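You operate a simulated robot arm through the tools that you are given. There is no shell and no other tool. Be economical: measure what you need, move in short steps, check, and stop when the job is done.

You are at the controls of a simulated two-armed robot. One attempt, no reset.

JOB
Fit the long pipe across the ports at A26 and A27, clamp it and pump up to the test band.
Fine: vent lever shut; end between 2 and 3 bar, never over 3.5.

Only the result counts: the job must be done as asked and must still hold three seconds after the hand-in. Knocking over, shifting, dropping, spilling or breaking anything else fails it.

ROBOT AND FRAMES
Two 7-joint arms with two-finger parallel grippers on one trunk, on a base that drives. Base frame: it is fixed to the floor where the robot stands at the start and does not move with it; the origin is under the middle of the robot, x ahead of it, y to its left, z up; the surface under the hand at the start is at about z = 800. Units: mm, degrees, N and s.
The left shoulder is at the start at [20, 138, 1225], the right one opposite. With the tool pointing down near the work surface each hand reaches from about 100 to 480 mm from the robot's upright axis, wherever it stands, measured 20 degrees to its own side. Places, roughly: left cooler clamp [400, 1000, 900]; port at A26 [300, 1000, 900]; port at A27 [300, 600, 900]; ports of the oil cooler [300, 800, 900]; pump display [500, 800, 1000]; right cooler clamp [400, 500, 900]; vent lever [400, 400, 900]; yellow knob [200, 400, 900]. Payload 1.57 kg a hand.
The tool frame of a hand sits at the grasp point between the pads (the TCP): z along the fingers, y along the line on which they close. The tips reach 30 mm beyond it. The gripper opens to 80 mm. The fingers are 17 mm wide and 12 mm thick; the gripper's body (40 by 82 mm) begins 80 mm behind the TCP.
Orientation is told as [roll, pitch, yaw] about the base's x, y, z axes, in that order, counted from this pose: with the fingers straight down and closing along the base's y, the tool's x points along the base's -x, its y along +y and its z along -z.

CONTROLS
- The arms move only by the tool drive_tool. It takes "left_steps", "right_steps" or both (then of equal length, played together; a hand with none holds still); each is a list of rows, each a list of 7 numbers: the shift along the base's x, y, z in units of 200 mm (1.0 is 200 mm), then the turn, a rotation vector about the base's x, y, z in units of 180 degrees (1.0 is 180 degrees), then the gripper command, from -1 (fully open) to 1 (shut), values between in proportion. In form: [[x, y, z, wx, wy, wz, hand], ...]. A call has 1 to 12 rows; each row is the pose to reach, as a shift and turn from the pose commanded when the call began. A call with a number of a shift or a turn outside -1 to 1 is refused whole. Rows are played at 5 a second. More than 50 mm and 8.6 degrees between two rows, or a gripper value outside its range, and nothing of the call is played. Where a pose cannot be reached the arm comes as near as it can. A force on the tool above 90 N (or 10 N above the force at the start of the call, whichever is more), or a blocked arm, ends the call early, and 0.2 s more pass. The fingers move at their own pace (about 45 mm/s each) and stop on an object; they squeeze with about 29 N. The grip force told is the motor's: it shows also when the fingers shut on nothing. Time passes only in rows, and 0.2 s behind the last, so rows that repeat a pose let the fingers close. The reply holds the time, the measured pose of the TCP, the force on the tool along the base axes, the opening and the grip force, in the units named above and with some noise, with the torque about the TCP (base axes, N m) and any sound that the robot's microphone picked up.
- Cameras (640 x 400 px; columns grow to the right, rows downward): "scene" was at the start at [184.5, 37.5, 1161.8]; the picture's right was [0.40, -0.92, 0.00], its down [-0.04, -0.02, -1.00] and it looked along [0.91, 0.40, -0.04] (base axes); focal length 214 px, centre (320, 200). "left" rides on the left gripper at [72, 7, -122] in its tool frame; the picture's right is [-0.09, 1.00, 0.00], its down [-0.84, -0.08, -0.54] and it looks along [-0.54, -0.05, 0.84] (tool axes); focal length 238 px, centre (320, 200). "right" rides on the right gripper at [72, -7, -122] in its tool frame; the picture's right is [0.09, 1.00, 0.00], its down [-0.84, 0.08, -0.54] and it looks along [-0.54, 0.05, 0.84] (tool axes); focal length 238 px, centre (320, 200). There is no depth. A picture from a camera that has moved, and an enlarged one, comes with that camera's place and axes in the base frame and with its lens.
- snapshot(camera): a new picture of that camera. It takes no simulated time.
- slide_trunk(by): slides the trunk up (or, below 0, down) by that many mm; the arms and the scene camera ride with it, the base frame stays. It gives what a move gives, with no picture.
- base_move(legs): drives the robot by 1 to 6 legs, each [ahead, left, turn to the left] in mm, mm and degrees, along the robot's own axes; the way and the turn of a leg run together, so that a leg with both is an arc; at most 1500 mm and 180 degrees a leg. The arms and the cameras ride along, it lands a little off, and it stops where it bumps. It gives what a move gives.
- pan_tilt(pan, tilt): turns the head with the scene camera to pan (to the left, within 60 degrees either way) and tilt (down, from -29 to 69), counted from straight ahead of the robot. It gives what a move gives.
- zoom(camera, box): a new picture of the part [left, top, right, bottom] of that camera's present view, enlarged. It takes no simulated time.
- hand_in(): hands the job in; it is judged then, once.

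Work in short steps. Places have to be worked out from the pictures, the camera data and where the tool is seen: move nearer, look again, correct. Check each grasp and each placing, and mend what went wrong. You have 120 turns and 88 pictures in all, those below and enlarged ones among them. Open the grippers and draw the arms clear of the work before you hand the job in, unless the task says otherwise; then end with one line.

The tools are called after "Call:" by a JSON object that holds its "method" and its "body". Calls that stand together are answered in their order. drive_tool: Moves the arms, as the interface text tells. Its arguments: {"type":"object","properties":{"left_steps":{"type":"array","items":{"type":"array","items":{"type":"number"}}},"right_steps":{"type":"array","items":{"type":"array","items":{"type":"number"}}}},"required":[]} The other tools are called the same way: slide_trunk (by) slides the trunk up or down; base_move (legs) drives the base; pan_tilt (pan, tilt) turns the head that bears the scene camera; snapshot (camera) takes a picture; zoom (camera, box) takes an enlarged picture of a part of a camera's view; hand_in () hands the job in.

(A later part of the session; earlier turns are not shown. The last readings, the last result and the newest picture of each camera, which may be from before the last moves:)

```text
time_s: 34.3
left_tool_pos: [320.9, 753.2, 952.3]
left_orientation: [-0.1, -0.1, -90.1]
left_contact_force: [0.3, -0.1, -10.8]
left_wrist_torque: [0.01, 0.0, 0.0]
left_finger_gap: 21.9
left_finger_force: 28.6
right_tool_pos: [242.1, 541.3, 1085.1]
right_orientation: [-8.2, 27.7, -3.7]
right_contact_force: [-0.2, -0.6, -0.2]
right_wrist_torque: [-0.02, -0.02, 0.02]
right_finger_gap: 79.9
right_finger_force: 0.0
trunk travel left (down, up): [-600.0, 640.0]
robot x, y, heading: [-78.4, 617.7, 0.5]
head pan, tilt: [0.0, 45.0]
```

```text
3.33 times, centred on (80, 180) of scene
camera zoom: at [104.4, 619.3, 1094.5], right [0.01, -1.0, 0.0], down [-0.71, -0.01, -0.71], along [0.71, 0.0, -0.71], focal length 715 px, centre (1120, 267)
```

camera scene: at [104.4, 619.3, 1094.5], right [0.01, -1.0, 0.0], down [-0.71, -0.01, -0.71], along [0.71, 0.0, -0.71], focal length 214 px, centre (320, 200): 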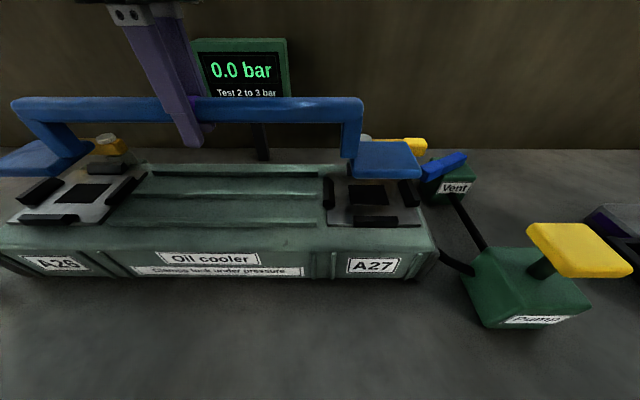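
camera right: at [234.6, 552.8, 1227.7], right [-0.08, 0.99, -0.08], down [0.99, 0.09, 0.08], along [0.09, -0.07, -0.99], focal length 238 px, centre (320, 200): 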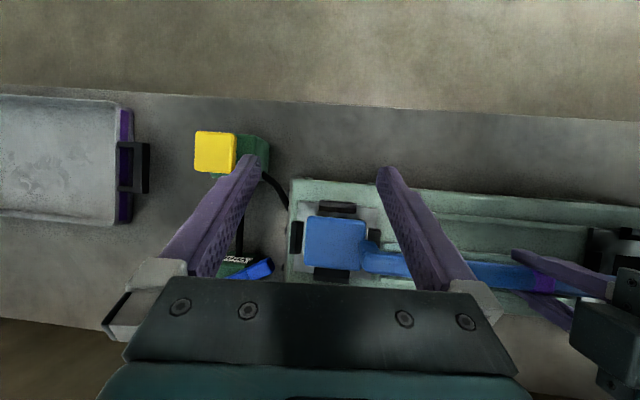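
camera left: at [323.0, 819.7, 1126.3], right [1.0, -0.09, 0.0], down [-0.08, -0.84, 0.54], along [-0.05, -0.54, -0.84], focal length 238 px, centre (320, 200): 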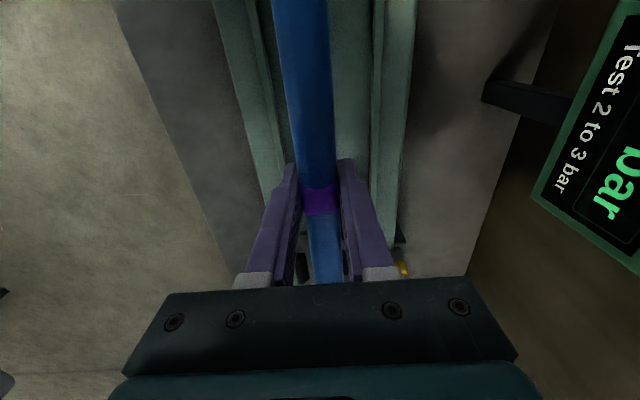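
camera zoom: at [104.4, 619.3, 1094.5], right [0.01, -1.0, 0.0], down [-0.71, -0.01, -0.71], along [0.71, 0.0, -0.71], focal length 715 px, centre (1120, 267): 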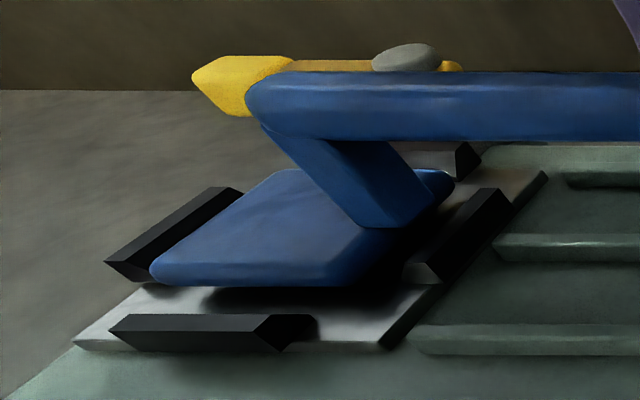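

No contact yet and a shadow gap remains; the lateral alignment is good. Lowering further.

Call:
{"method": "drive_tool", "body": {"left_steps": [[0, 0, -0.015, 0, 0, 0, 1], [0, 0, -0.03, 0, 0, 0, 1], [0, 0, -0.045, 0, 0, 0, 1], [0, 0, -0.06, 0, 0, 0, 1], [0, 0, -0.06, 0, 0, 0, 1]]}}

Call:
{"method": "zoom", "body": {"camera": "right", "box": [270, 180, 430, 300]}}

Call:
{"method": "zoom", "body": {"camera": "scene", "box": [0, 120, 160, 240]}}

```text
time_s: 35.5
left_tool_pos: [323.5, 753.0, 941.3]
left_orientation: [0.1, -0.1, -90.0]
left_contact_force: [-6.7, -1.7, 24.2]
left_wrist_torque: [0.05, 0.5, 0.15]
left_finger_gap: 21.7
left_finger_force: 29.4
right_tool_pos: [243.7, 541.5, 1087.4]
right_orientation: [-7.9, 27.7, -3.6]
right_contact_force: [0.6, -0.4, 0.2]
right_wrist_torque: [0.0, -0.02, -0.03]
right_finger_gap: 80.1
right_finger_force: 0.1
trunk travel left (down, up): [-600.0, 640.0]
robot x, y, heading: [-77.6, 618.6, 0.5]
head pan, tilt: [0.0, 45.0]
```

```text
3.33 times, centred on (350, 240) of right
camera zoom: at [235.7, 552.7, 1227.5], right [-0.08, 0.99, -0.08], down [0.99, 0.09, 0.08], along [0.08, -0.07, -0.99], focal length 794 px, centre (220, 67)
```

zoom: 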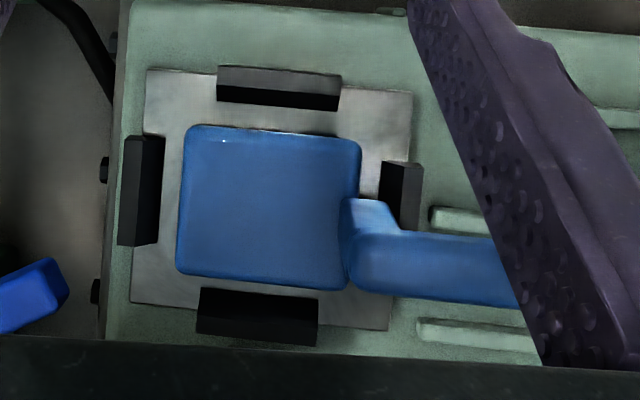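

```text
3.33 times, centred on (80, 180) of scene
camera zoom: at [105.7, 619.7, 1094.9], right [0.01, -1.0, 0.0], down [-0.71, 0.0, -0.71], along [0.71, 0.01, -0.71], focal length 715 px, centre (1120, 267)
```

zoom: 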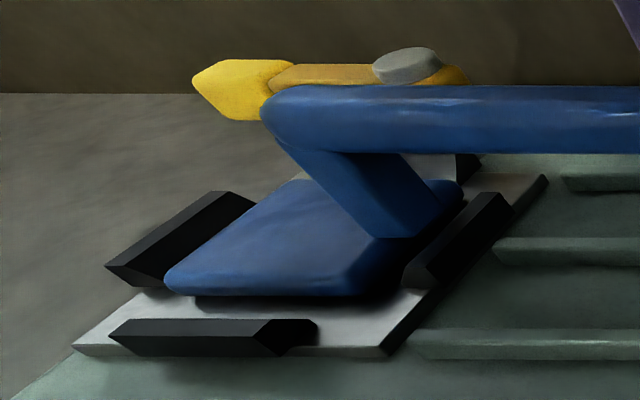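

Contact at z≈941 with both feet centred between the guides. I'll ease off slightly and open the left gripper, then rise.

Call:
{"method": "drive_tool", "body": {"left_steps": [[-0.005, 0, 0.003, 0, 0, 0, 1], [-0.005, 0, 0.003, 0, 0, 0, 0.2], [-0.005, 0, 0.003, 0, 0, 0, -0.2], [-0.005, 0, 0.003, 0, 0, 0, -0.5], [-0.005, 0, 0.003, 0, 0, 0, -0.5]]}}

Call:
{"method": "zoom", "body": {"camera": "right", "box": [270, 180, 430, 300]}}

Call:
{"method": "snapshot", "body": {"camera": "scene"}}

```text
time_s: 36.7
left_tool_pos: [321.3, 753.0, 941.3]
left_orientation: [0.0, -0.1, -90.0]
left_contact_force: [0.4, 0.0, 0.0]
left_wrist_torque: [0.01, 0.04, 0.02]
left_finger_gap: 59.8
left_finger_force: 0.0
right_tool_pos: [241.5, 541.6, 1085.2]
right_orientation: [-8.0, 27.6, -3.6]
right_contact_force: [0.5, 0.2, -0.9]
right_wrist_torque: [-0.02, -0.02, -0.02]
right_finger_gap: 79.9
right_finger_force: 0.0
trunk travel left (down, up): [-600.0, 640.0]
robot x, y, heading: [-76.7, 614.3, 0.2]
head pan, tilt: [0.0, 45.0]
```

```text
3.33 times, centred on (350, 240) of right
camera zoom: at [235.2, 552.6, 1227.2], right [-0.08, 0.99, -0.08], down [0.99, 0.09, 0.08], along [0.08, -0.07, -0.99], focal length 794 px, centre (220, 67)
```

zoom: 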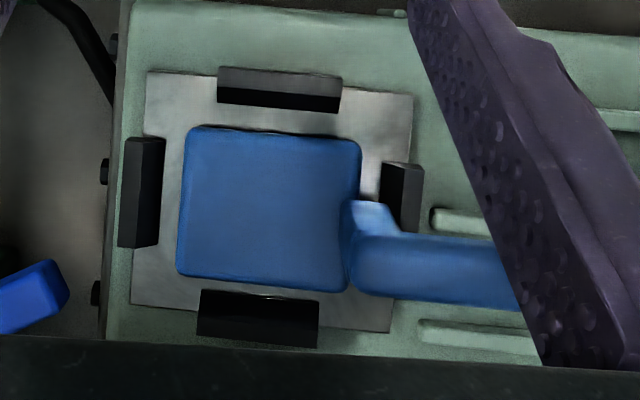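

```text
47 pictures are left
camera scene: at [105.1, 619.5, 1094.7], right [0.01, -1.0, 0.0], down [-0.71, -0.01, -0.71], along [0.71, 0.01, -0.71], focal length 214 px, centre (320, 200)
```

scene: 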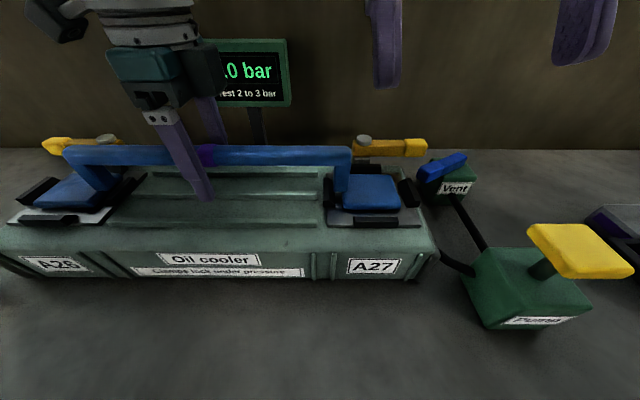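

The pipe rests seated in both ports. I'll raise the left hand clear and draw it back before dealing with the clamps.

Call:
{"method": "drive_tool", "body": {"left_steps": [[0, 0, 0.15, 0, 0, 0, -0.5], [0, 0, 0.35, 0, 0, 0, -0.7], [0, 0, 0.55, 0, 0, 0, -1], [-0.1, 0.2, 0.65, 0, 0, 0, -1], [-0.2, 0.4, 0.7, 0, 0, 0, -1], [-0.3, 0.5, 0.7, 0, 0, 0, -1]]}}

Call:
{"method": "pan_tilt", "body": {"pan": -15, "tilt": 40}}

Call:
{"method": "zoom", "body": {"camera": "scene", "box": [220, 80, 460, 240]}}

```text
time_s: 38.1
left_tool_pos: [261.6, 853.1, 1083.6]
left_orientation: [0.0, -0.1, -90.1]
left_contact_force: [0.6, 0.3, 0.2]
left_wrist_torque: [-0.01, -0.01, 0.0]
left_finger_gap: 80.1
left_finger_force: 0.0
right_tool_pos: [242.8, 541.4, 1085.2]
right_orientation: [-8.0, 27.6, -3.6]
right_contact_force: [0.1, -0.1, 0.5]
right_wrist_torque: [0.0, 0.01, -0.04]
right_finger_gap: 80.2
right_finger_force: 0.0
trunk travel left (down, up): [-600.0, 640.0]
robot x, y, heading: [-74.9, 617.5, 0.4]
head pan, tilt: [0.0, 45.0]
```

```text
time_s: 38.9
left_tool_pos: [261.6, 853.0, 1082.3]
left_orientation: [-0.1, -0.1, -90.0]
left_contact_force: [0.3, 0.2, -0.5]
left_wrist_torque: [0.0, 0.0, 0.04]
left_finger_gap: 80.1
left_finger_force: 0.1
right_tool_pos: [241.1, 541.6, 1085.4]
right_orientation: [-8.1, 27.7, -3.7]
right_contact_force: [-0.5, -0.3, -0.5]
right_wrist_torque: [-0.01, -0.03, 0.0]
right_finger_gap: 79.9
right_finger_force: 0.0
trunk travel left (down, up): [-600.0, 640.0]
robot x, y, heading: [-76.0, 620.6, 0.4]
head pan, tilt: [-15.0, 40.0]
```

```text
2.50 times, centred on (340, 160) of scene
camera zoom: at [106.1, 597.6, 1101.9], right [-0.25, -0.97, 0.0], down [-0.62, 0.16, -0.77], along [0.74, -0.19, -0.64], focal length 536 px, centre (270, 300)
```

zoom: 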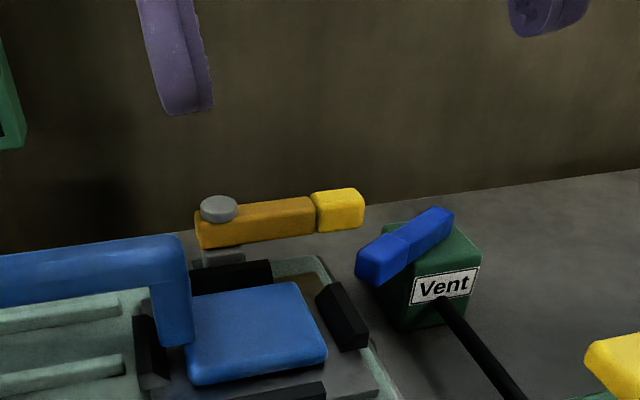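

I'll drive 80 mm ahead so the right hand can get behind the right clamp lever. It pivots near (397,554), its tip is near (398,459), and it must swing clockwise over the foot.

Call:
{"method": "base_move", "body": {"legs": [[80, 0, 0]]}}

Call:
{"method": "drive_tool", "body": {"right_steps": [[0.1, -0.1, 0.05, 0.0097, -0.039, 0.0024, -0.2], [0.2, -0.2, 0.05, 0.0193, -0.078, 0.0047, 0.3], [0.35, -0.22, 0.05, 0.029, -0.116, 0.007, 1], [0.5, -0.22, 0.05, 0.0386, -0.155, 0.0094, 1], [0.55, -0.22, -0.1, 0.0386, -0.155, 0.0094, 1], [0.55, -0.22, -0.3, 0.0386, -0.155, 0.0094, 1], [0.55, -0.22, -0.45, 0.0386, -0.155, 0.0094, 1], [0.55, -0.22, -0.45, 0.0386, -0.155, 0.0094, 1]]}}

Call:
{"method": "snapshot", "body": {"camera": "scene"}}

Call:
{"method": "snapshot", "body": {"camera": "right"}}

```text
time_s: 39.9
left_tool_pos: [340.6, 853.5, 1083.1]
left_orientation: [0.0, -0.1, -89.9]
left_contact_force: [0.2, -0.3, 0.0]
left_wrist_torque: [0.01, 0.0, 0.02]
left_finger_gap: 79.9
left_finger_force: 0.1
right_tool_pos: [321.2, 542.5, 1085.1]
right_orientation: [-8.1, 27.8, -3.6]
right_contact_force: [0.2, -0.2, 0.3]
right_wrist_torque: [0.02, 0.02, -0.01]
right_finger_gap: 80.1
right_finger_force: 0.0
trunk travel left (down, up): [-600.0, 640.0]
robot x, y, heading: [-0.8, 617.4, 0.4]
head pan, tilt: [-15.0, 40.0]
```

```text
time_s: 41.7
left_tool_pos: [338.9, 853.3, 1082.1]
left_orientation: [-0.1, -0.1, -89.9]
left_contact_force: [-0.2, 0.6, 1.2]
left_wrist_torque: [0.02, 0.01, -0.01]
left_finger_gap: 79.9
left_finger_force: 0.1
right_tool_pos: [430.3, 499.4, 996.2]
right_orientation: [-0.1, -0.1, 0.0]
right_contact_force: [0.7, -0.3, -0.7]
right_wrist_torque: [0.04, 0.02, 0.01]
right_finger_gap: 0.2
right_finger_force: 21.4
trunk travel left (down, up): [-600.0, 640.0]
robot x, y, heading: [-1.0, 617.5, 0.2]
head pan, tilt: [-15.0, 40.0]
```

```text
45 pictures are left
camera scene: at [184.8, 598.4, 1102.0], right [-0.25, -0.97, 0.0], down [-0.62, 0.16, -0.77], along [0.74, -0.19, -0.64], focal length 214 px, centre (320, 200)
```

scene: 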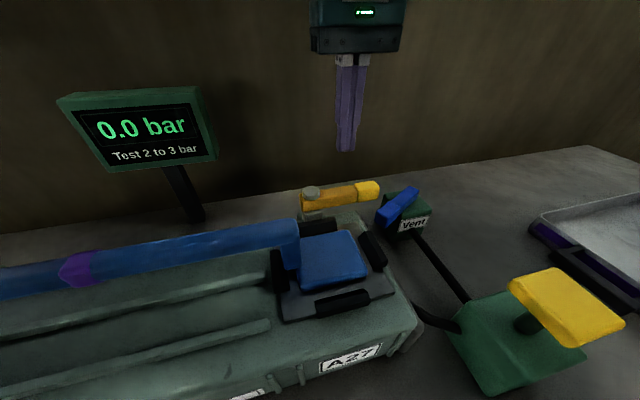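

```text
44 pictures are left
camera right: at [357.5, 493.1, 1117.9], right [-0.09, 1.0, 0.0], down [0.84, 0.08, 0.54], along [0.54, 0.05, -0.84], focal length 238 px, centre (320, 200)
```

right: 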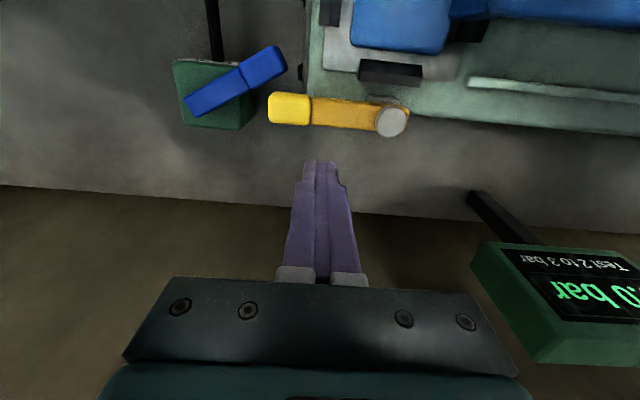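

The lever body is at x≈401 and z≈920, and the closed fingers are just behind it. I'll descend to z≈938 and push the first half of the arc.

Call:
{"method": "drive_tool", "body": {"right_steps": [[0, 0, -0.15, 0, 0, 0, 1], [0, 0, -0.29, 0, 0, 0, 1], [-0.034, 0.005, -0.29, 0, 0, 0, 1], [-0.07, -0.005, -0.29, 0, 0, 0, 1], [-0.105, -0.015, -0.29, 0, 0, 0, 1], [-0.14, -0.018, -0.29, 0, 0, 0, 1], [-0.175, -0.018, -0.29, 0, 0, 0, 1], [-0.21, -0.012, -0.29, 0, 0, 0, 1], [-0.243, -0.004, -0.29, 0, 0, 0, 1]]}}

Call:
{"method": "snapshot", "body": {"camera": "scene"}}

```text
time_s: 43.7
left_tool_pos: [340.4, 852.5, 1082.7]
left_orientation: [-0.1, -0.1, -89.9]
left_contact_force: [0.3, -0.2, 0.6]
left_wrist_torque: [-0.01, 0.02, 0.01]
left_finger_gap: 80.3
left_finger_force: 0.1
right_tool_pos: [381.1, 498.8, 937.1]
right_orientation: [-0.2, 0.0, 0.2]
right_contact_force: [-0.1, 0.1, 0.0]
right_wrist_torque: [0.01, 0.0, -0.02]
right_finger_gap: 0.0
right_finger_force: 20.9
trunk travel left (down, up): [-600.0, 640.0]
robot x, y, heading: [-0.2, 617.9, 0.5]
head pan, tilt: [-15.0, 40.0]
```

```text
43 pictures are left
camera scene: at [184.8, 598.4, 1102.0], right [-0.25, -0.97, 0.0], down [-0.62, 0.16, -0.77], along [0.74, -0.19, -0.64], focal length 214 px, centre (320, 200)
```

scene: 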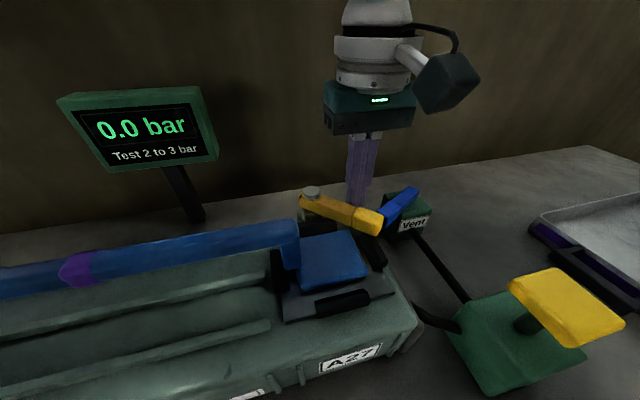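

The lever turns freely and is halfway. I'll continue the arc to the end.

Call:
{"method": "drive_tool", "body": {"right_steps": [[-0.03, 0.015, 0, 0, 0, 0, 1], [-0.063, 0.035, 0, 0, 0, 0, 1], [-0.09, 0.06, 0, 0, 0, 0, 1], [-0.12, 0.09, 0, 0, 0, 0, 1], [-0.14, 0.125, 0, 0, 0, 0, 1], [-0.158, 0.16, 0, 0, 0, 0, 1], [-0.158, 0.175, 0, 0, 0, 0, 1], [-0.158, 0.175, 0, 0, 0, 0, 1]]}}

Call:
{"method": "snapshot", "body": {"camera": "scene"}}

Call:
{"method": "snapshot", "body": {"camera": "right"}}

```text
time_s: 45.5
left_tool_pos: [339.6, 853.2, 1082.7]
left_orientation: [-0.1, -0.1, -89.9]
left_contact_force: [0.4, -0.6, -0.1]
left_wrist_torque: [0.03, -0.01, 0.02]
left_finger_gap: 80.0
left_finger_force: 0.0
right_tool_pos: [350.1, 532.9, 938.1]
right_orientation: [-0.2, 0.0, 0.1]
right_contact_force: [-0.2, -0.3, 0.9]
right_wrist_torque: [-0.02, 0.0, -0.03]
right_finger_gap: 0.0
right_finger_force: 21.1
trunk travel left (down, up): [-600.0, 640.0]
robot x, y, heading: [0.4, 619.1, 0.9]
head pan, tilt: [-15.0, 40.0]
```

```text
42 pictures are left
camera scene: at [184.7, 598.3, 1101.9], right [-0.25, -0.97, 0.0], down [-0.62, 0.16, -0.77], along [0.74, -0.19, -0.64], focal length 214 px, centre (320, 200)
```

scene: 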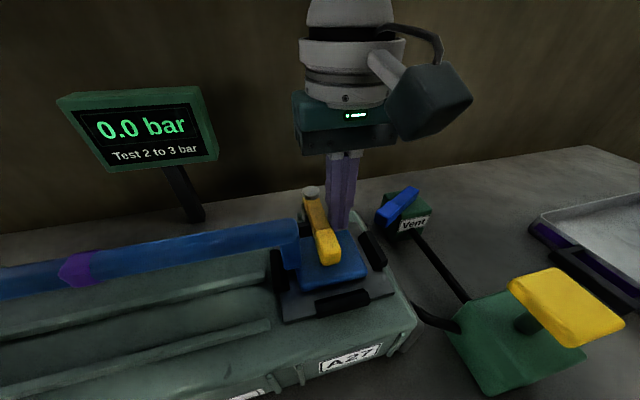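

```text
41 pictures are left
camera right: at [278.0, 526.4, 1060.3], right [-0.09, 1.0, 0.0], down [0.84, 0.08, 0.54], along [0.54, 0.05, -0.84], focal length 238 px, centre (320, 200)
```

right: 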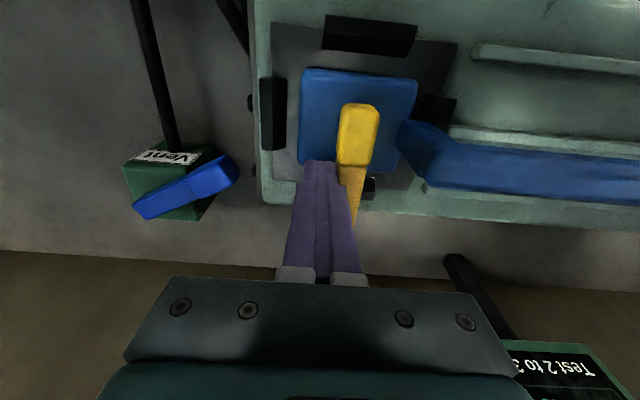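

The clamp is over the foot at nearly 90°. I'll nudge a few mm more to find a stop, then lift away.

Call:
{"method": "drive_tool", "body": {"right_steps": [[0, 0.01, 0, 0, 0, 0, 1], [0, 0.02, 0, 0, 0, 0, 1], [0, 0.02, 0, 0, 0, 0, 1]]}}

Call:
{"method": "snapshot", "body": {"camera": "right"}}

```text
time_s: 46.3
left_tool_pos: [338.6, 850.8, 1081.8]
left_orientation: [-0.1, -0.2, -90.0]
left_contact_force: [0.0, 0.7, -0.8]
left_wrist_torque: [0.01, 0.01, 0.0]
left_finger_gap: 79.9
left_finger_force: 0.0
right_tool_pos: [350.7, 532.4, 937.0]
right_orientation: [-0.4, -0.1, 0.0]
right_contact_force: [-2.8, -10.9, 5.2]
right_wrist_torque: [-0.11, 0.0, -0.01]
right_finger_gap: 0.1
right_finger_force: 21.4
trunk travel left (down, up): [-600.0, 640.0]
robot x, y, heading: [2.9, 617.3, 0.4]
head pan, tilt: [-15.0, 40.0]
```

```text
40 pictures are left
camera right: at [278.2, 527.5, 1060.2], right [-0.09, 1.0, -0.01], down [0.84, 0.08, 0.54], along [0.54, 0.04, -0.84], focal length 238 px, centre (320, 200)
```

right: 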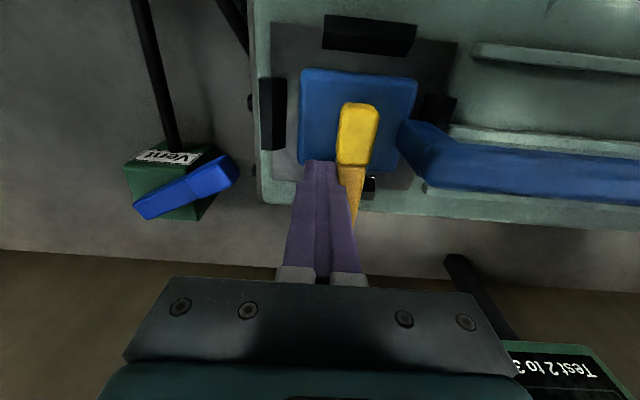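

The right clamp is against its stop (11 N). I'll lift the right hand, then drive left so the left hand can work the left clamp.

Call:
{"method": "drive_tool", "body": {"right_steps": [[0, -0.06, 0, 0, 0, 0, 1], [0, -0.06, 0.2, 0, 0, 0, 1], [0, -0.06, 0.4, 0, 0, 0, 1], [-0.1, -0.06, 0.6, 0, 0, 0, 1], [-0.25, -0.06, 0.72, 0, 0, 0, 1], [-0.3, -0.06, 0.72, 0, 0, 0, 1]]}}

Call:
{"method": "base_move", "body": {"legs": [[0, 250, 0]]}}

Call:
{"method": "pan_tilt", "body": {"pan": 20, "tilt": 40}}

Call:
{"method": "snapshot", "body": {"camera": "scene"}}

Call:
{"method": "snapshot", "body": {"camera": "left"}}

```text
time_s: 47.7
left_tool_pos: [339.4, 853.9, 1082.4]
left_orientation: [-0.1, -0.1, -89.9]
left_contact_force: [0.0, 0.7, -0.3]
left_wrist_torque: [0.05, -0.01, -0.02]
left_finger_gap: 80.1
left_finger_force: 0.0
right_tool_pos: [289.7, 523.1, 1081.9]
right_orientation: [-0.2, 0.1, 0.0]
right_contact_force: [0.0, -0.7, -1.2]
right_wrist_torque: [0.02, -0.01, -0.01]
right_finger_gap: 0.1
right_finger_force: 21.3
trunk travel left (down, up): [-600.0, 640.0]
robot x, y, heading: [-5.0, 617.5, 0.5]
head pan, tilt: [-15.0, 40.0]
```

```text
time_s: 49.5
left_tool_pos: [337.9, 1096.6, 1082.9]
left_orientation: [-0.1, 0.0, -89.8]
left_contact_force: [-0.1, -0.2, 0.5]
left_wrist_torque: [-0.02, 0.0, -0.01]
left_finger_gap: 79.7
left_finger_force: 0.0
right_tool_pos: [289.1, 769.5, 1081.0]
right_orientation: [-0.1, 0.0, 0.2]
right_contact_force: [-1.0, -0.7, -0.3]
right_wrist_torque: [-0.03, 0.02, 0.01]
right_finger_gap: 0.0
right_finger_force: 21.4
trunk travel left (down, up): [-600.0, 640.0]
robot x, y, heading: [-1.9, 860.7, 0.5]
head pan, tilt: [-15.0, 40.0]
```

```text
time_s: 50.5
left_tool_pos: [337.1, 1096.5, 1081.5]
left_orientation: [-0.1, -0.1, -89.9]
left_contact_force: [-0.7, 0.5, 0.5]
left_wrist_torque: [-0.05, 0.01, 0.01]
left_finger_gap: 80.1
left_finger_force: 0.1
right_tool_pos: [288.1, 768.4, 1082.3]
right_orientation: [-0.1, 0.0, 0.3]
right_contact_force: [0.6, -0.4, -0.5]
right_wrist_torque: [-0.01, -0.01, 0.01]
right_finger_gap: 0.0
right_finger_force: 21.3
trunk travel left (down, up): [-600.0, 640.0]
robot x, y, heading: [-4.4, 861.6, 0.2]
head pan, tilt: [20.0, 40.0]
```

```text
39 pictures are left
camera scene: at [180.0, 893.7, 1102.0], right [0.35, -0.94, 0.0], down [-0.6, -0.22, -0.77], along [0.72, 0.27, -0.64], focal length 214 px, centre (320, 200)
```

scene: 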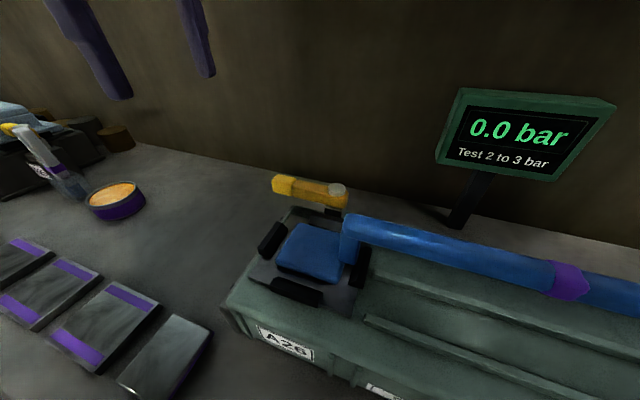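

```text
38 pictures are left
camera left: at [344.0, 1169.8, 1204.5], right [1.0, -0.09, 0.0], down [-0.08, -0.84, 0.54], along [-0.05, -0.54, -0.84], focal length 238 px, centre (320, 200)
```

left: 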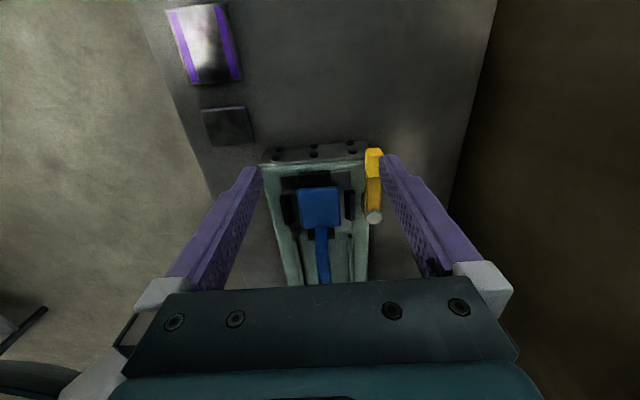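

Left clamp: pivot ≈(404,954), tip ≈(398,1050). I'll bring the left hand, fingers shut, behind the lever at (437,1006) and look again.

Call:
{"method": "drive_tool", "body": {"left_steps": [[0.12, -0.1, 0, 0, 0, 0, 0.2], [0.25, -0.25, 0, 0, 0, 0, 1], [0.38, -0.4, 0, 0, 0, 0, 1], [0.5, -0.4525, -0.05, 0, 0, 0, 1], [0.5, -0.4525, -0.25, 0, 0, 0, 1], [0.5, -0.4525, -0.46, 0, 0, 0, 1], [0.5, -0.4525, -0.46, 0, 0, 0, 1]]}}

Call:
{"method": "snapshot", "body": {"camera": "scene"}}

Call:
{"method": "snapshot", "body": {"camera": "left"}}

```text
time_s: 52.1
left_tool_pos: [438.3, 1007.6, 988.6]
left_orientation: [-0.1, -0.2, -90.0]
left_contact_force: [0.8, -0.8, -0.3]
left_wrist_torque: [0.03, 0.03, 0.01]
left_finger_gap: 0.0
left_finger_force: 21.2
right_tool_pos: [287.2, 767.0, 1081.4]
right_orientation: [-0.1, 0.0, 0.1]
right_contact_force: [-0.5, 0.1, 0.9]
right_wrist_torque: [-0.01, 0.0, 0.0]
right_finger_gap: 0.0
right_finger_force: 21.6
trunk travel left (down, up): [-600.0, 640.0]
robot x, y, heading: [-5.7, 863.1, 0.4]
head pan, tilt: [20.0, 40.0]
```

```text
37 pictures are left
camera scene: at [180.0, 893.8, 1102.0], right [0.35, -0.94, 0.0], down [-0.6, -0.23, -0.77], along [0.72, 0.27, -0.64], focal length 214 px, centre (320, 200)
```

scene: 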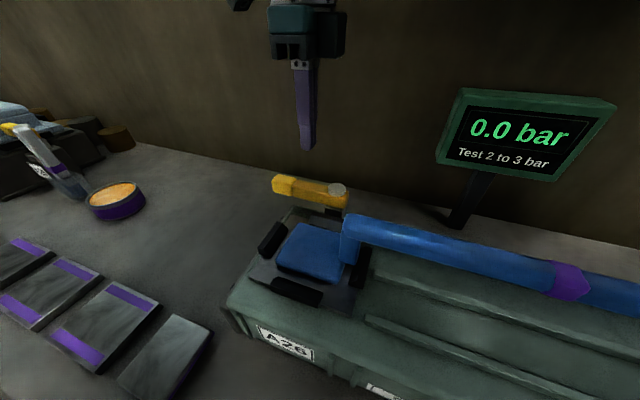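

```text
36 pictures are left
camera left: at [444.8, 1079.1, 1111.7], right [1.0, -0.09, 0.0], down [-0.08, -0.84, 0.54], along [-0.05, -0.54, -0.84], focal length 238 px, centre (320, 200)
```

left: 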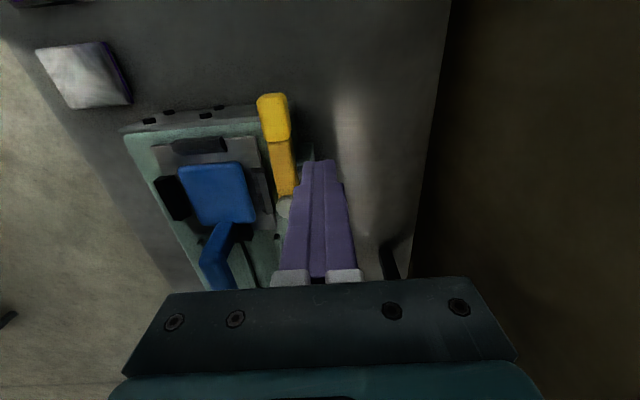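

The geometry is confirmed. I'll descend behind the lever and sweep the arc counter-clockwise to the stop.

Call:
{"method": "drive_tool", "body": {"left_steps": [[0, 0, -0.13, 0, 0, 0, 1], [0, 0, -0.255, 0, 0, 0, 1], [-0.0565, -0.003, -0.255, 0, 0, 0, 1], [-0.123, 0.019, -0.255, 0, 0, 0, 1], [-0.193, 0.0245, -0.255, 0, 0, 0, 1], [-0.267, 0.0095, -0.255, 0, 0, 0, 1], [-0.3365, -0.029, -0.255, 0, 0, 0, 1], [-0.394, -0.089, -0.255, 0, 0, 0, 1], [-0.4315, -0.15, -0.255, 0, 0, 0, 1], [-0.4315, -0.1655, -0.255, 0, 0, 0, 1], [-0.4315, -0.18, -0.255, 0, 0, 0, 1], [-0.4315, -0.18, -0.255, 0, 0, 0, 1]]}}

Call:
{"method": "snapshot", "body": {"camera": "scene"}}

Call:
{"method": "snapshot", "body": {"camera": "left"}}

```text
time_s: 54.8
left_tool_pos: [351.3, 970.9, 938.6]
left_orientation: [-0.1, 0.0, -90.0]
left_contact_force: [-0.2, 2.0, -1.1]
left_wrist_torque: [0.04, 0.0, -0.01]
left_finger_gap: 0.2
left_finger_force: 22.1
right_tool_pos: [287.1, 767.9, 1082.0]
right_orientation: [-0.1, 0.0, 0.2]
right_contact_force: [0.5, -0.3, 0.1]
right_wrist_torque: [0.04, -0.01, -0.02]
right_finger_gap: 0.3
right_finger_force: 21.6
trunk travel left (down, up): [-600.0, 640.0]
robot x, y, heading: [0.1, 864.8, 0.3]
head pan, tilt: [20.0, 40.0]
```

```text
35 pictures are left
camera scene: at [179.9, 894.0, 1101.9], right [0.35, -0.94, 0.0], down [-0.6, -0.23, -0.77], along [0.72, 0.27, -0.64], focal length 214 px, centre (320, 200)
```

scene: 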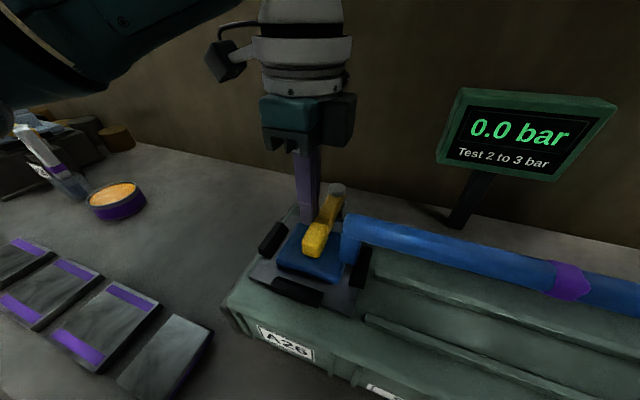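

```text
34 pictures are left
camera left: at [358.1, 1043.2, 1060.7], right [1.0, -0.09, 0.0], down [-0.07, -0.84, 0.54], along [-0.05, -0.54, -0.84], focal length 238 px, centre (320, 200)
```

left: 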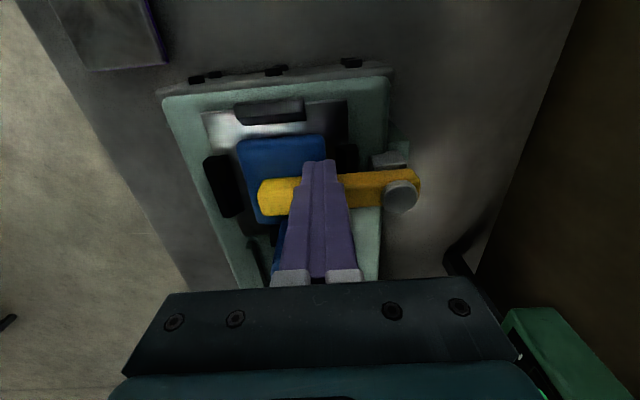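

Lever is nearly or fully over the foot (2 N). A small extra push to confirm the stop.

Call:
{"method": "drive_tool", "body": {"left_steps": [[0, -0.01, 0, 0, 0, 0, 1], [0, -0.02, 0, 0, 0, 0, 1], [0, -0.03, 0, 0, 0, 0, 1], [0, -0.03, 0, 0, 0, 0, 1]]}}

```text
time_s: 55.8
left_tool_pos: [352.3, 970.7, 939.4]
left_orientation: [0.0, 0.4, -89.7]
left_contact_force: [3.6, 20.9, -9.2]
left_wrist_torque: [0.43, -0.08, -0.05]
left_finger_gap: 0.1
left_finger_force: 21.4
right_tool_pos: [288.2, 771.5, 1081.8]
right_orientation: [0.1, 0.0, 0.2]
right_contact_force: [-0.4, -0.7, -0.1]
right_wrist_torque: [0.0, 0.04, 0.04]
right_finger_gap: 0.0
right_finger_force: 21.3
trunk travel left (down, up): [-600.0, 640.0]
robot x, y, heading: [0.6, 863.9, 0.6]
head pan, tilt: [20.0, 40.0]
```

Left clamp is at its stop (21 N). I'll retreat the left hand and drive right, toward the pump and vent.

Call:
{"method": "drive_tool", "body": {"left_steps": [[0, 0.06, 0, 0, 0, 0, 1], [0, 0.06, 0.2, 0, 0, 0, 1], [0, 0.06, 0.4, 0, 0, 0, 1], [-0.1, 0.06, 0.6, 0, 0, 0, 1], [-0.2, 0.06, 0.75, 0, 0, 0, 1], [-0.3, 0.1, 0.75, 0, 0, 0, 1]]}}

Call:
{"method": "base_move", "body": {"legs": [[-60, 0, 0], [0, -290, 0]]}}

Call:
{"method": "pan_tilt", "body": {"pan": -15, "tilt": 35}}

Call:
{"method": "snapshot", "body": {"camera": "scene"}}

Call:
{"method": "snapshot", "body": {"camera": "right"}}

```text
time_s: 57.1
left_tool_pos: [291.0, 984.4, 1091.0]
left_orientation: [-0.1, 0.0, -89.9]
left_contact_force: [0.1, 0.1, -0.2]
left_wrist_torque: [0.02, 0.01, 0.01]
left_finger_gap: 0.1
left_finger_force: 21.6
right_tool_pos: [289.1, 767.9, 1082.2]
right_orientation: [-0.1, 0.0, 0.1]
right_contact_force: [-0.1, 0.1, -0.2]
right_wrist_torque: [-0.01, 0.01, -0.03]
right_finger_gap: 0.0
right_finger_force: 20.8
trunk travel left (down, up): [-600.0, 640.0]
robot x, y, heading: [-1.7, 860.8, 0.6]
head pan, tilt: [20.0, 40.0]
```

```text
time_s: 59.7
left_tool_pos: [233.7, 694.0, 1089.4]
left_orientation: [-0.1, -0.1, -90.2]
left_contact_force: [-0.3, -0.3, -0.8]
left_wrist_torque: [0.02, -0.02, 0.0]
left_finger_gap: 0.1
left_finger_force: 20.5
right_tool_pos: [229.1, 479.5, 1081.3]
right_orientation: [0.0, -0.1, 0.0]
right_contact_force: [0.3, -0.3, -0.1]
right_wrist_torque: [-0.02, 0.01, 0.04]
right_finger_gap: 0.1
right_finger_force: 20.8
trunk travel left (down, up): [-600.0, 640.0]
robot x, y, heading: [-57.6, 574.6, 0.6]
head pan, tilt: [20.0, 40.0]
```

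```text
time_s: 60.7
left_tool_pos: [233.2, 695.2, 1090.1]
left_orientation: [-0.1, -0.1, -90.2]
left_contact_force: [-0.5, 0.7, -0.1]
left_wrist_torque: [0.0, 0.03, 0.02]
left_finger_gap: 0.1
left_finger_force: 21.3
right_tool_pos: [228.9, 478.7, 1081.9]
right_orientation: [-0.1, 0.0, -0.2]
right_contact_force: [0.9, 0.1, -0.5]
right_wrist_torque: [-0.02, 0.0, 0.01]
right_finger_gap: 0.0
right_finger_force: 21.4
trunk travel left (down, up): [-600.0, 640.0]
robot x, y, heading: [-59.3, 571.2, 0.4]
head pan, tilt: [-15.0, 35.0]
```

```text
33 pictures are left
camera scene: at [127.2, 553.3, 1109.5], right [-0.25, -0.97, 0.0], down [-0.55, 0.15, -0.82], along [0.79, -0.21, -0.57], focal length 214 px, centre (320, 200)
```

scene: 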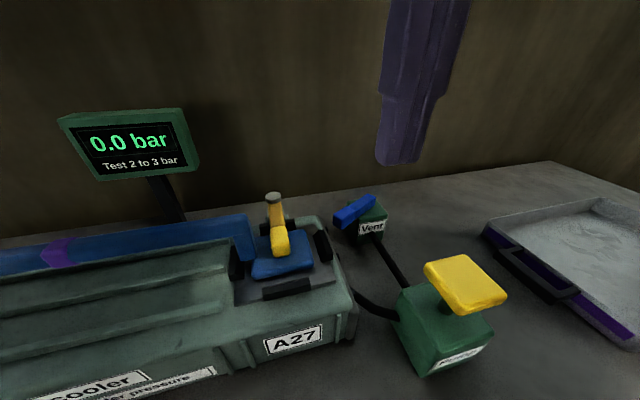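

```text
32 pictures are left
camera right: at [157.1, 472.9, 1204.2], right [-0.09, 1.0, 0.0], down [0.84, 0.08, 0.54], along [0.54, 0.05, -0.84], focal length 238 px, centre (320, 200)
```

right: 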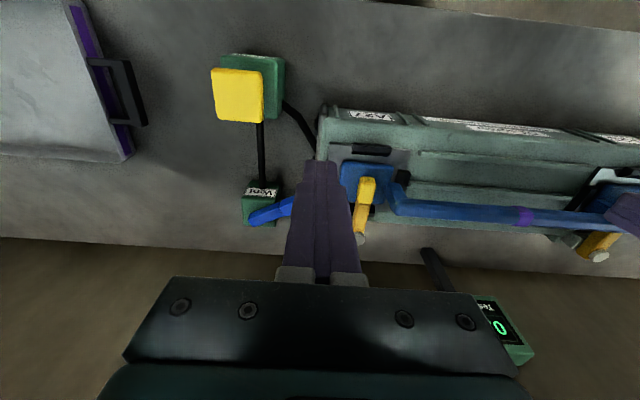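

The pump knob top triangulates to about (209,388,927). I'll bring the right hand's closed fingers above it and descend to just over it.

Call:
{"method": "drive_tool", "body": {"right_steps": [[0, -0.15, 0, 0, 0, 0, 1], [-0.05, -0.3, 0, 0, 0, 0, 1], [-0.1, -0.4535, -0.05, 0, 0, 0, 1], [-0.1, -0.4535, -0.25, 0, 0, 0, 1], [-0.1, -0.4535, -0.45, 0, 0, 0, 1], [-0.1, -0.4535, -0.56, 0, 0, 0, 1], [-0.1, -0.4535, -0.56, 0, 0, 0, 1]]}}

Call:
{"method": "snapshot", "body": {"camera": "scene"}}

Call:
{"method": "snapshot", "body": {"camera": "right"}}

```text
time_s: 62.3
left_tool_pos: [233.6, 695.8, 1090.0]
left_orientation: [-0.1, -0.1, -90.2]
left_contact_force: [-0.1, 1.0, 0.2]
left_wrist_torque: [0.02, 0.0, 0.0]
left_finger_gap: 0.0
left_finger_force: 21.7
right_tool_pos: [212.0, 388.0, 969.4]
right_orientation: [-0.1, 0.0, -0.1]
right_contact_force: [0.1, -0.2, 0.1]
right_wrist_torque: [-0.01, 0.01, -0.01]
right_finger_gap: 0.0
right_finger_force: 21.6
trunk travel left (down, up): [-600.0, 640.0]
robot x, y, heading: [-62.1, 575.2, 0.4]
head pan, tilt: [-15.0, 35.0]
```

```text
31 pictures are left
camera scene: at [127.2, 553.2, 1109.5], right [-0.25, -0.97, 0.0], down [-0.55, 0.15, -0.82], along [0.79, -0.21, -0.57], focal length 214 px, centre (320, 200)
```

scene: 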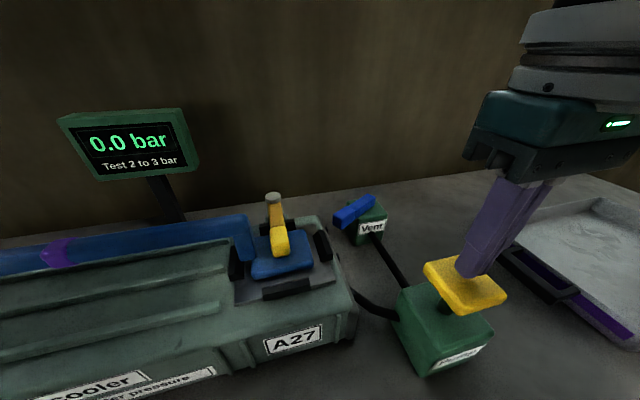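

```text
30 pictures are left
camera right: at [139.0, 382.6, 1091.7], right [-0.09, 1.0, 0.0], down [0.84, 0.08, 0.54], along [0.54, 0.05, -0.84], focal length 238 px, centre (320, 200)
```

right: 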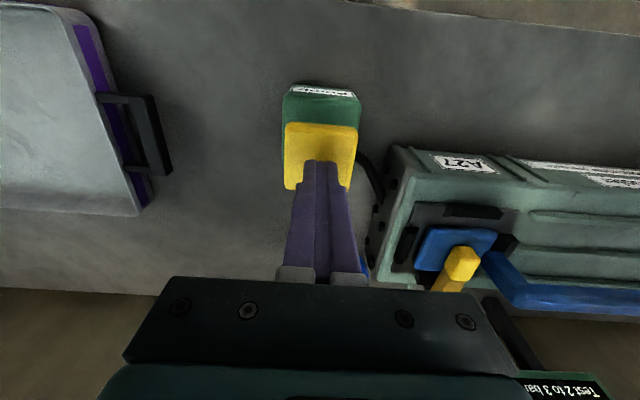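

Positioned right. A gentle first press: down to about TCP z 940 in small steps, watching the force, then back up.

Call:
{"method": "drive_tool", "body": {"right_steps": [[-0.01, 0, -0.04, 0, 0, 0, 1], [-0.01, 0, -0.07, 0, 0, 0, 1], [-0.01, 0, -0.1, 0, 0, 0, 1], [-0.01, 0, -0.125, 0, 0, 0, 1], [-0.01, 0, -0.15, 0, 0, 0, 1]]}}

Call:
{"method": "snapshot", "body": {"camera": "scene"}}

```text
time_s: 63.5
left_tool_pos: [233.5, 695.4, 1090.0]
left_orientation: [0.1, 0.0, -90.1]
left_contact_force: [0.3, -1.0, -1.2]
left_wrist_torque: [0.01, 0.01, -0.02]
left_finger_gap: 0.0
left_finger_force: 20.9
right_tool_pos: [208.7, 388.0, 939.2]
right_orientation: [-0.1, -0.1, -0.1]
right_contact_force: [2.0, 1.7, 4.1]
right_wrist_torque: [0.02, -0.03, -0.03]
right_finger_gap: 0.0
right_finger_force: 21.0
trunk travel left (down, up): [-600.0, 640.0]
robot x, y, heading: [-58.2, 575.5, 0.1]
head pan, tilt: [-15.0, 35.0]
```

```text
29 pictures are left
camera scene: at [127.6, 553.3, 1109.6], right [-0.25, -0.97, 0.0], down [-0.55, 0.15, -0.82], along [0.79, -0.21, -0.57], focal length 214 px, centre (320, 200)
```

scene: 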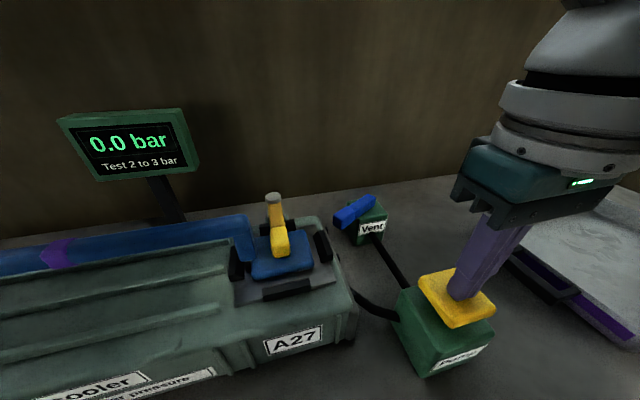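

Knob is moving down easily (4 N), still 0.0 bar. I'll press on toward the bottom.

Call:
{"method": "drive_tool", "body": {"right_steps": [[0, 0, -0.03, 0, 0, 0, 1], [0, 0, -0.06, 0, 0, 0, 1], [0, 0, -0.08, 0, 0, 0, 1], [0, 0, -0.1, 0, 0, 0, 1]]}}

Call:
{"method": "snapshot", "body": {"camera": "scene"}}

```text
time_s: 64.4
left_tool_pos: [232.2, 692.9, 1090.9]
left_orientation: [-0.1, -0.2, -90.3]
left_contact_force: [-0.3, -1.0, 0.1]
left_wrist_torque: [-0.01, 0.01, 0.01]
left_finger_gap: 0.0
left_finger_force: 21.2
right_tool_pos: [208.4, 387.7, 929.2]
right_orientation: [0.3, -0.5, 0.1]
right_contact_force: [-15.0, -1.5, 58.8]
right_wrist_torque: [-0.11, 0.61, -0.23]
right_finger_gap: 0.1
right_finger_force: 21.4
trunk travel left (down, up): [-600.0, 640.0]
robot x, y, heading: [-61.6, 573.2, 0.1]
head pan, tilt: [-15.0, 35.0]
stopped in row 4 (right hand): the force on the tool passed its limit at 100 N (the readings are from after the stop); the commanded pose is now the measured one
```

```text
28 pictures are left
camera scene: at [126.5, 551.0, 1109.9], right [-0.26, -0.97, 0.0], down [-0.55, 0.14, -0.82], along [0.79, -0.21, -0.57], focal length 214 px, centre (320, 200)
```

scene: 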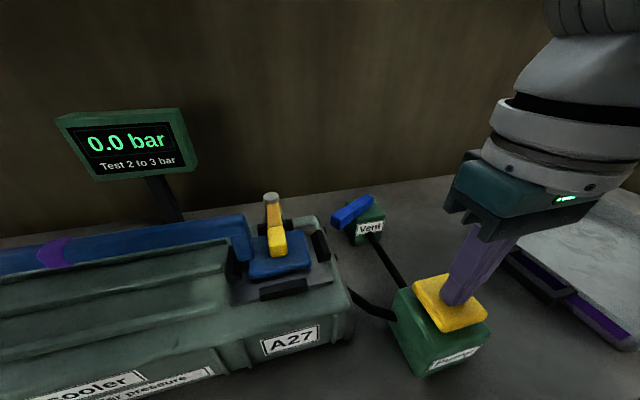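

The knob bottomed at TCP z≈930 with no pressure, so the vent is open. I'll raise the hand and look closely at the vent from above.

Call:
{"method": "drive_tool", "body": {"right_steps": [[0, 0, 0.1, 0, 0, 0, 1], [0, 0, 0.3, 0, 0, 0, 1], [0.1, 0, 0.5, 0, 0, 0, 1], [0.3, 0, 0.7, 0, 0, 0, 1], [0.5, 0, 0.75, 0, 0, 0, 1], [0.7, 0, 0.75, 0, 0, 0, 1], [0.7, 0, 0.75, 0, 0, 0, 1]]}}

Call:
{"method": "zoom", "body": {"camera": "right", "box": [200, 0, 440, 180]}}

Call:
{"method": "zoom", "body": {"camera": "scene", "box": [300, 170, 420, 260]}}

```text
refused: row 4 steps farther than a row can; nothing moved
```

```text
2.22 times, centred on (320, 90) of right
camera zoom: at [135.1, 381.2, 1051.4], right [-0.09, 1.0, 0.01], down [0.83, 0.08, 0.55], along [0.55, 0.06, -0.84], focal length 530 px, centre (320, 444)
```

zoom: 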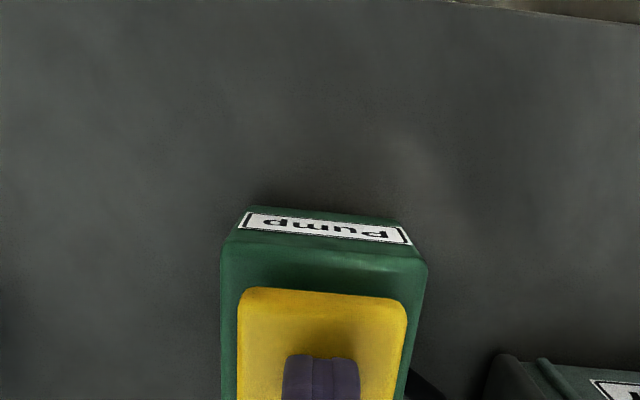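

```text
4.44 times, centred on (360, 215) of scene
camera zoom: at [126.5, 551.0, 1109.9], right [-0.26, -0.97, 0.0], down [-0.55, 0.14, -0.82], along [0.79, -0.21, -0.57], focal length 953 px, centre (142, 133)
```

zoom: 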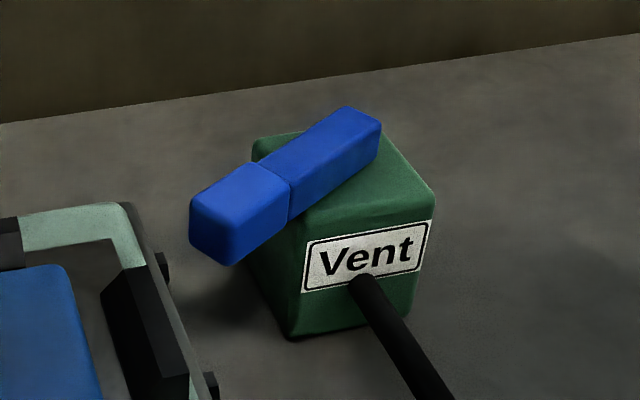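

The lever lies across the vent box diagonally. I'll raise the hand in legal steps and get to the robot side of the lever's tip, staying above first.

Call:
{"method": "drive_tool", "body": {"right_steps": [[0, 0, 0.1, 0, 0, 0, 1], [0, 0, 0.3, 0, 0, 0, 1], [0.1, 0.02, 0.45, 0, 0, 0, 1], [0.25, 0.06, 0.45, 0, 0, 0, 1], [0.4, 0.1, 0.45, 0, 0, 0, 1], [0.55, 0.15, 0.45, 0, 0, 0, 1], [0.68, 0.22, 0.35, 0, 0, 0, 1], [0.68, 0.22, 0.2, 0, 0, 0, 1], [0.68, 0.22, 0.2, 0, 0, 0, 1]]}}

Call:
{"method": "snapshot", "body": {"camera": "right"}}

Call:
{"method": "zoom", "body": {"camera": "scene", "box": [260, 100, 500, 280]}}

```text
time_s: 66.4
left_tool_pos: [232.1, 695.4, 1090.1]
left_orientation: [-0.1, -0.2, -90.2]
left_contact_force: [0.2, -0.3, -0.4]
left_wrist_torque: [0.01, 0.01, 0.01]
left_finger_gap: 0.1
left_finger_force: 21.4
right_tool_pos: [342.6, 433.5, 964.1]
right_orientation: [0.3, -0.3, 0.0]
right_contact_force: [0.1, -0.5, -0.6]
right_wrist_torque: [0.02, 0.0, 0.01]
right_finger_gap: 0.1
right_finger_force: 21.6
trunk travel left (down, up): [-600.0, 640.0]
robot x, y, heading: [-61.6, 576.1, 0.3]
head pan, tilt: [-15.0, 35.0]
```

```text
25 pictures are left
camera right: at [270.4, 426.0, 1086.9], right [-0.09, 1.0, 0.01], down [0.83, 0.08, 0.55], along [0.54, 0.06, -0.84], focal length 238 px, centre (320, 200)
```

right: 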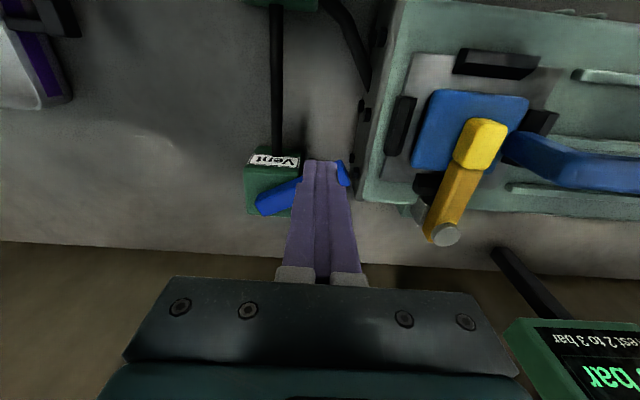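

```text
2.22 times, centred on (380, 190) of scene
camera zoom: at [126.8, 553.2, 1109.5], right [-0.25, -0.97, 0.0], down [-0.55, 0.15, -0.82], along [0.79, -0.21, -0.57], focal length 477 px, centre (187, 222)
```

zoom: 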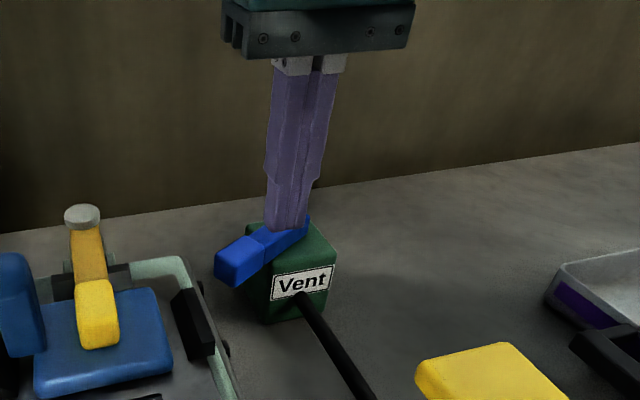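

The fingers are beside the lever's tip on the robot side with about 5 mm clearance. I'll descend to z≈912 and push gently toward +x/+y to see if it moves that way.

Call:
{"method": "drive_tool", "body": {"right_steps": [[-0.02, 0, -0.13, 0, 0, 0, 1], [-0.02, 0, -0.26, 0, 0, 0, 1], [0.0, 0.01, -0.26, 0, 0, 0, 1], [0.03, 0.03, -0.26, 0, 0, 0, 1], [0.06, 0.05, -0.26, 0, 0, 0, 1], [0.08, 0.06, -0.26, 0, 0, 0, 1], [0.08, 0.06, -0.26, 0, 0, 0, 1]]}}

Call:
{"method": "zoom", "body": {"camera": "scene", "box": [260, 100, 500, 280]}}

```text
time_s: 68.0
left_tool_pos: [230.4, 692.2, 1088.6]
left_orientation: [-0.3, -0.2, -90.1]
left_contact_force: [-0.1, 0.6, 0.1]
left_wrist_torque: [-0.01, 0.01, -0.01]
left_finger_gap: 0.1
left_finger_force: 21.1
right_tool_pos: [354.7, 443.2, 913.5]
right_orientation: [-0.1, 0.3, 0.0]
right_contact_force: [-27.8, -7.9, 23.4]
right_wrist_torque: [0.13, 0.38, 0.24]
right_finger_gap: 0.1
right_finger_force: 20.9
trunk travel left (down, up): [-600.0, 640.0]
robot x, y, heading: [-61.0, 572.8, 0.4]
head pan, tilt: [-15.0, 35.0]
```

```text
2.22 times, centred on (380, 190) of scene
camera zoom: at [123.4, 551.3, 1109.1], right [-0.26, -0.97, 0.0], down [-0.56, 0.14, -0.82], along [0.79, -0.21, -0.58], focal length 477 px, centre (187, 222)
```

zoom: 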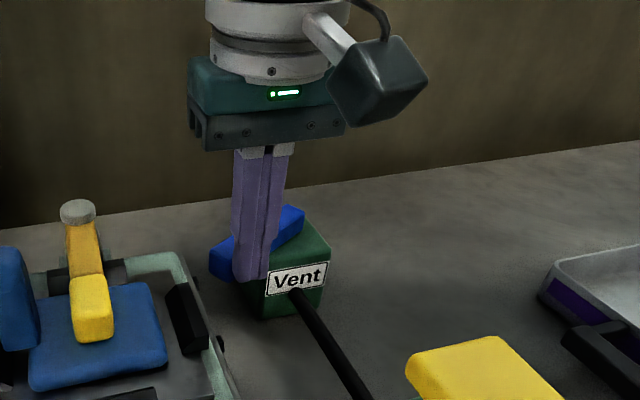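

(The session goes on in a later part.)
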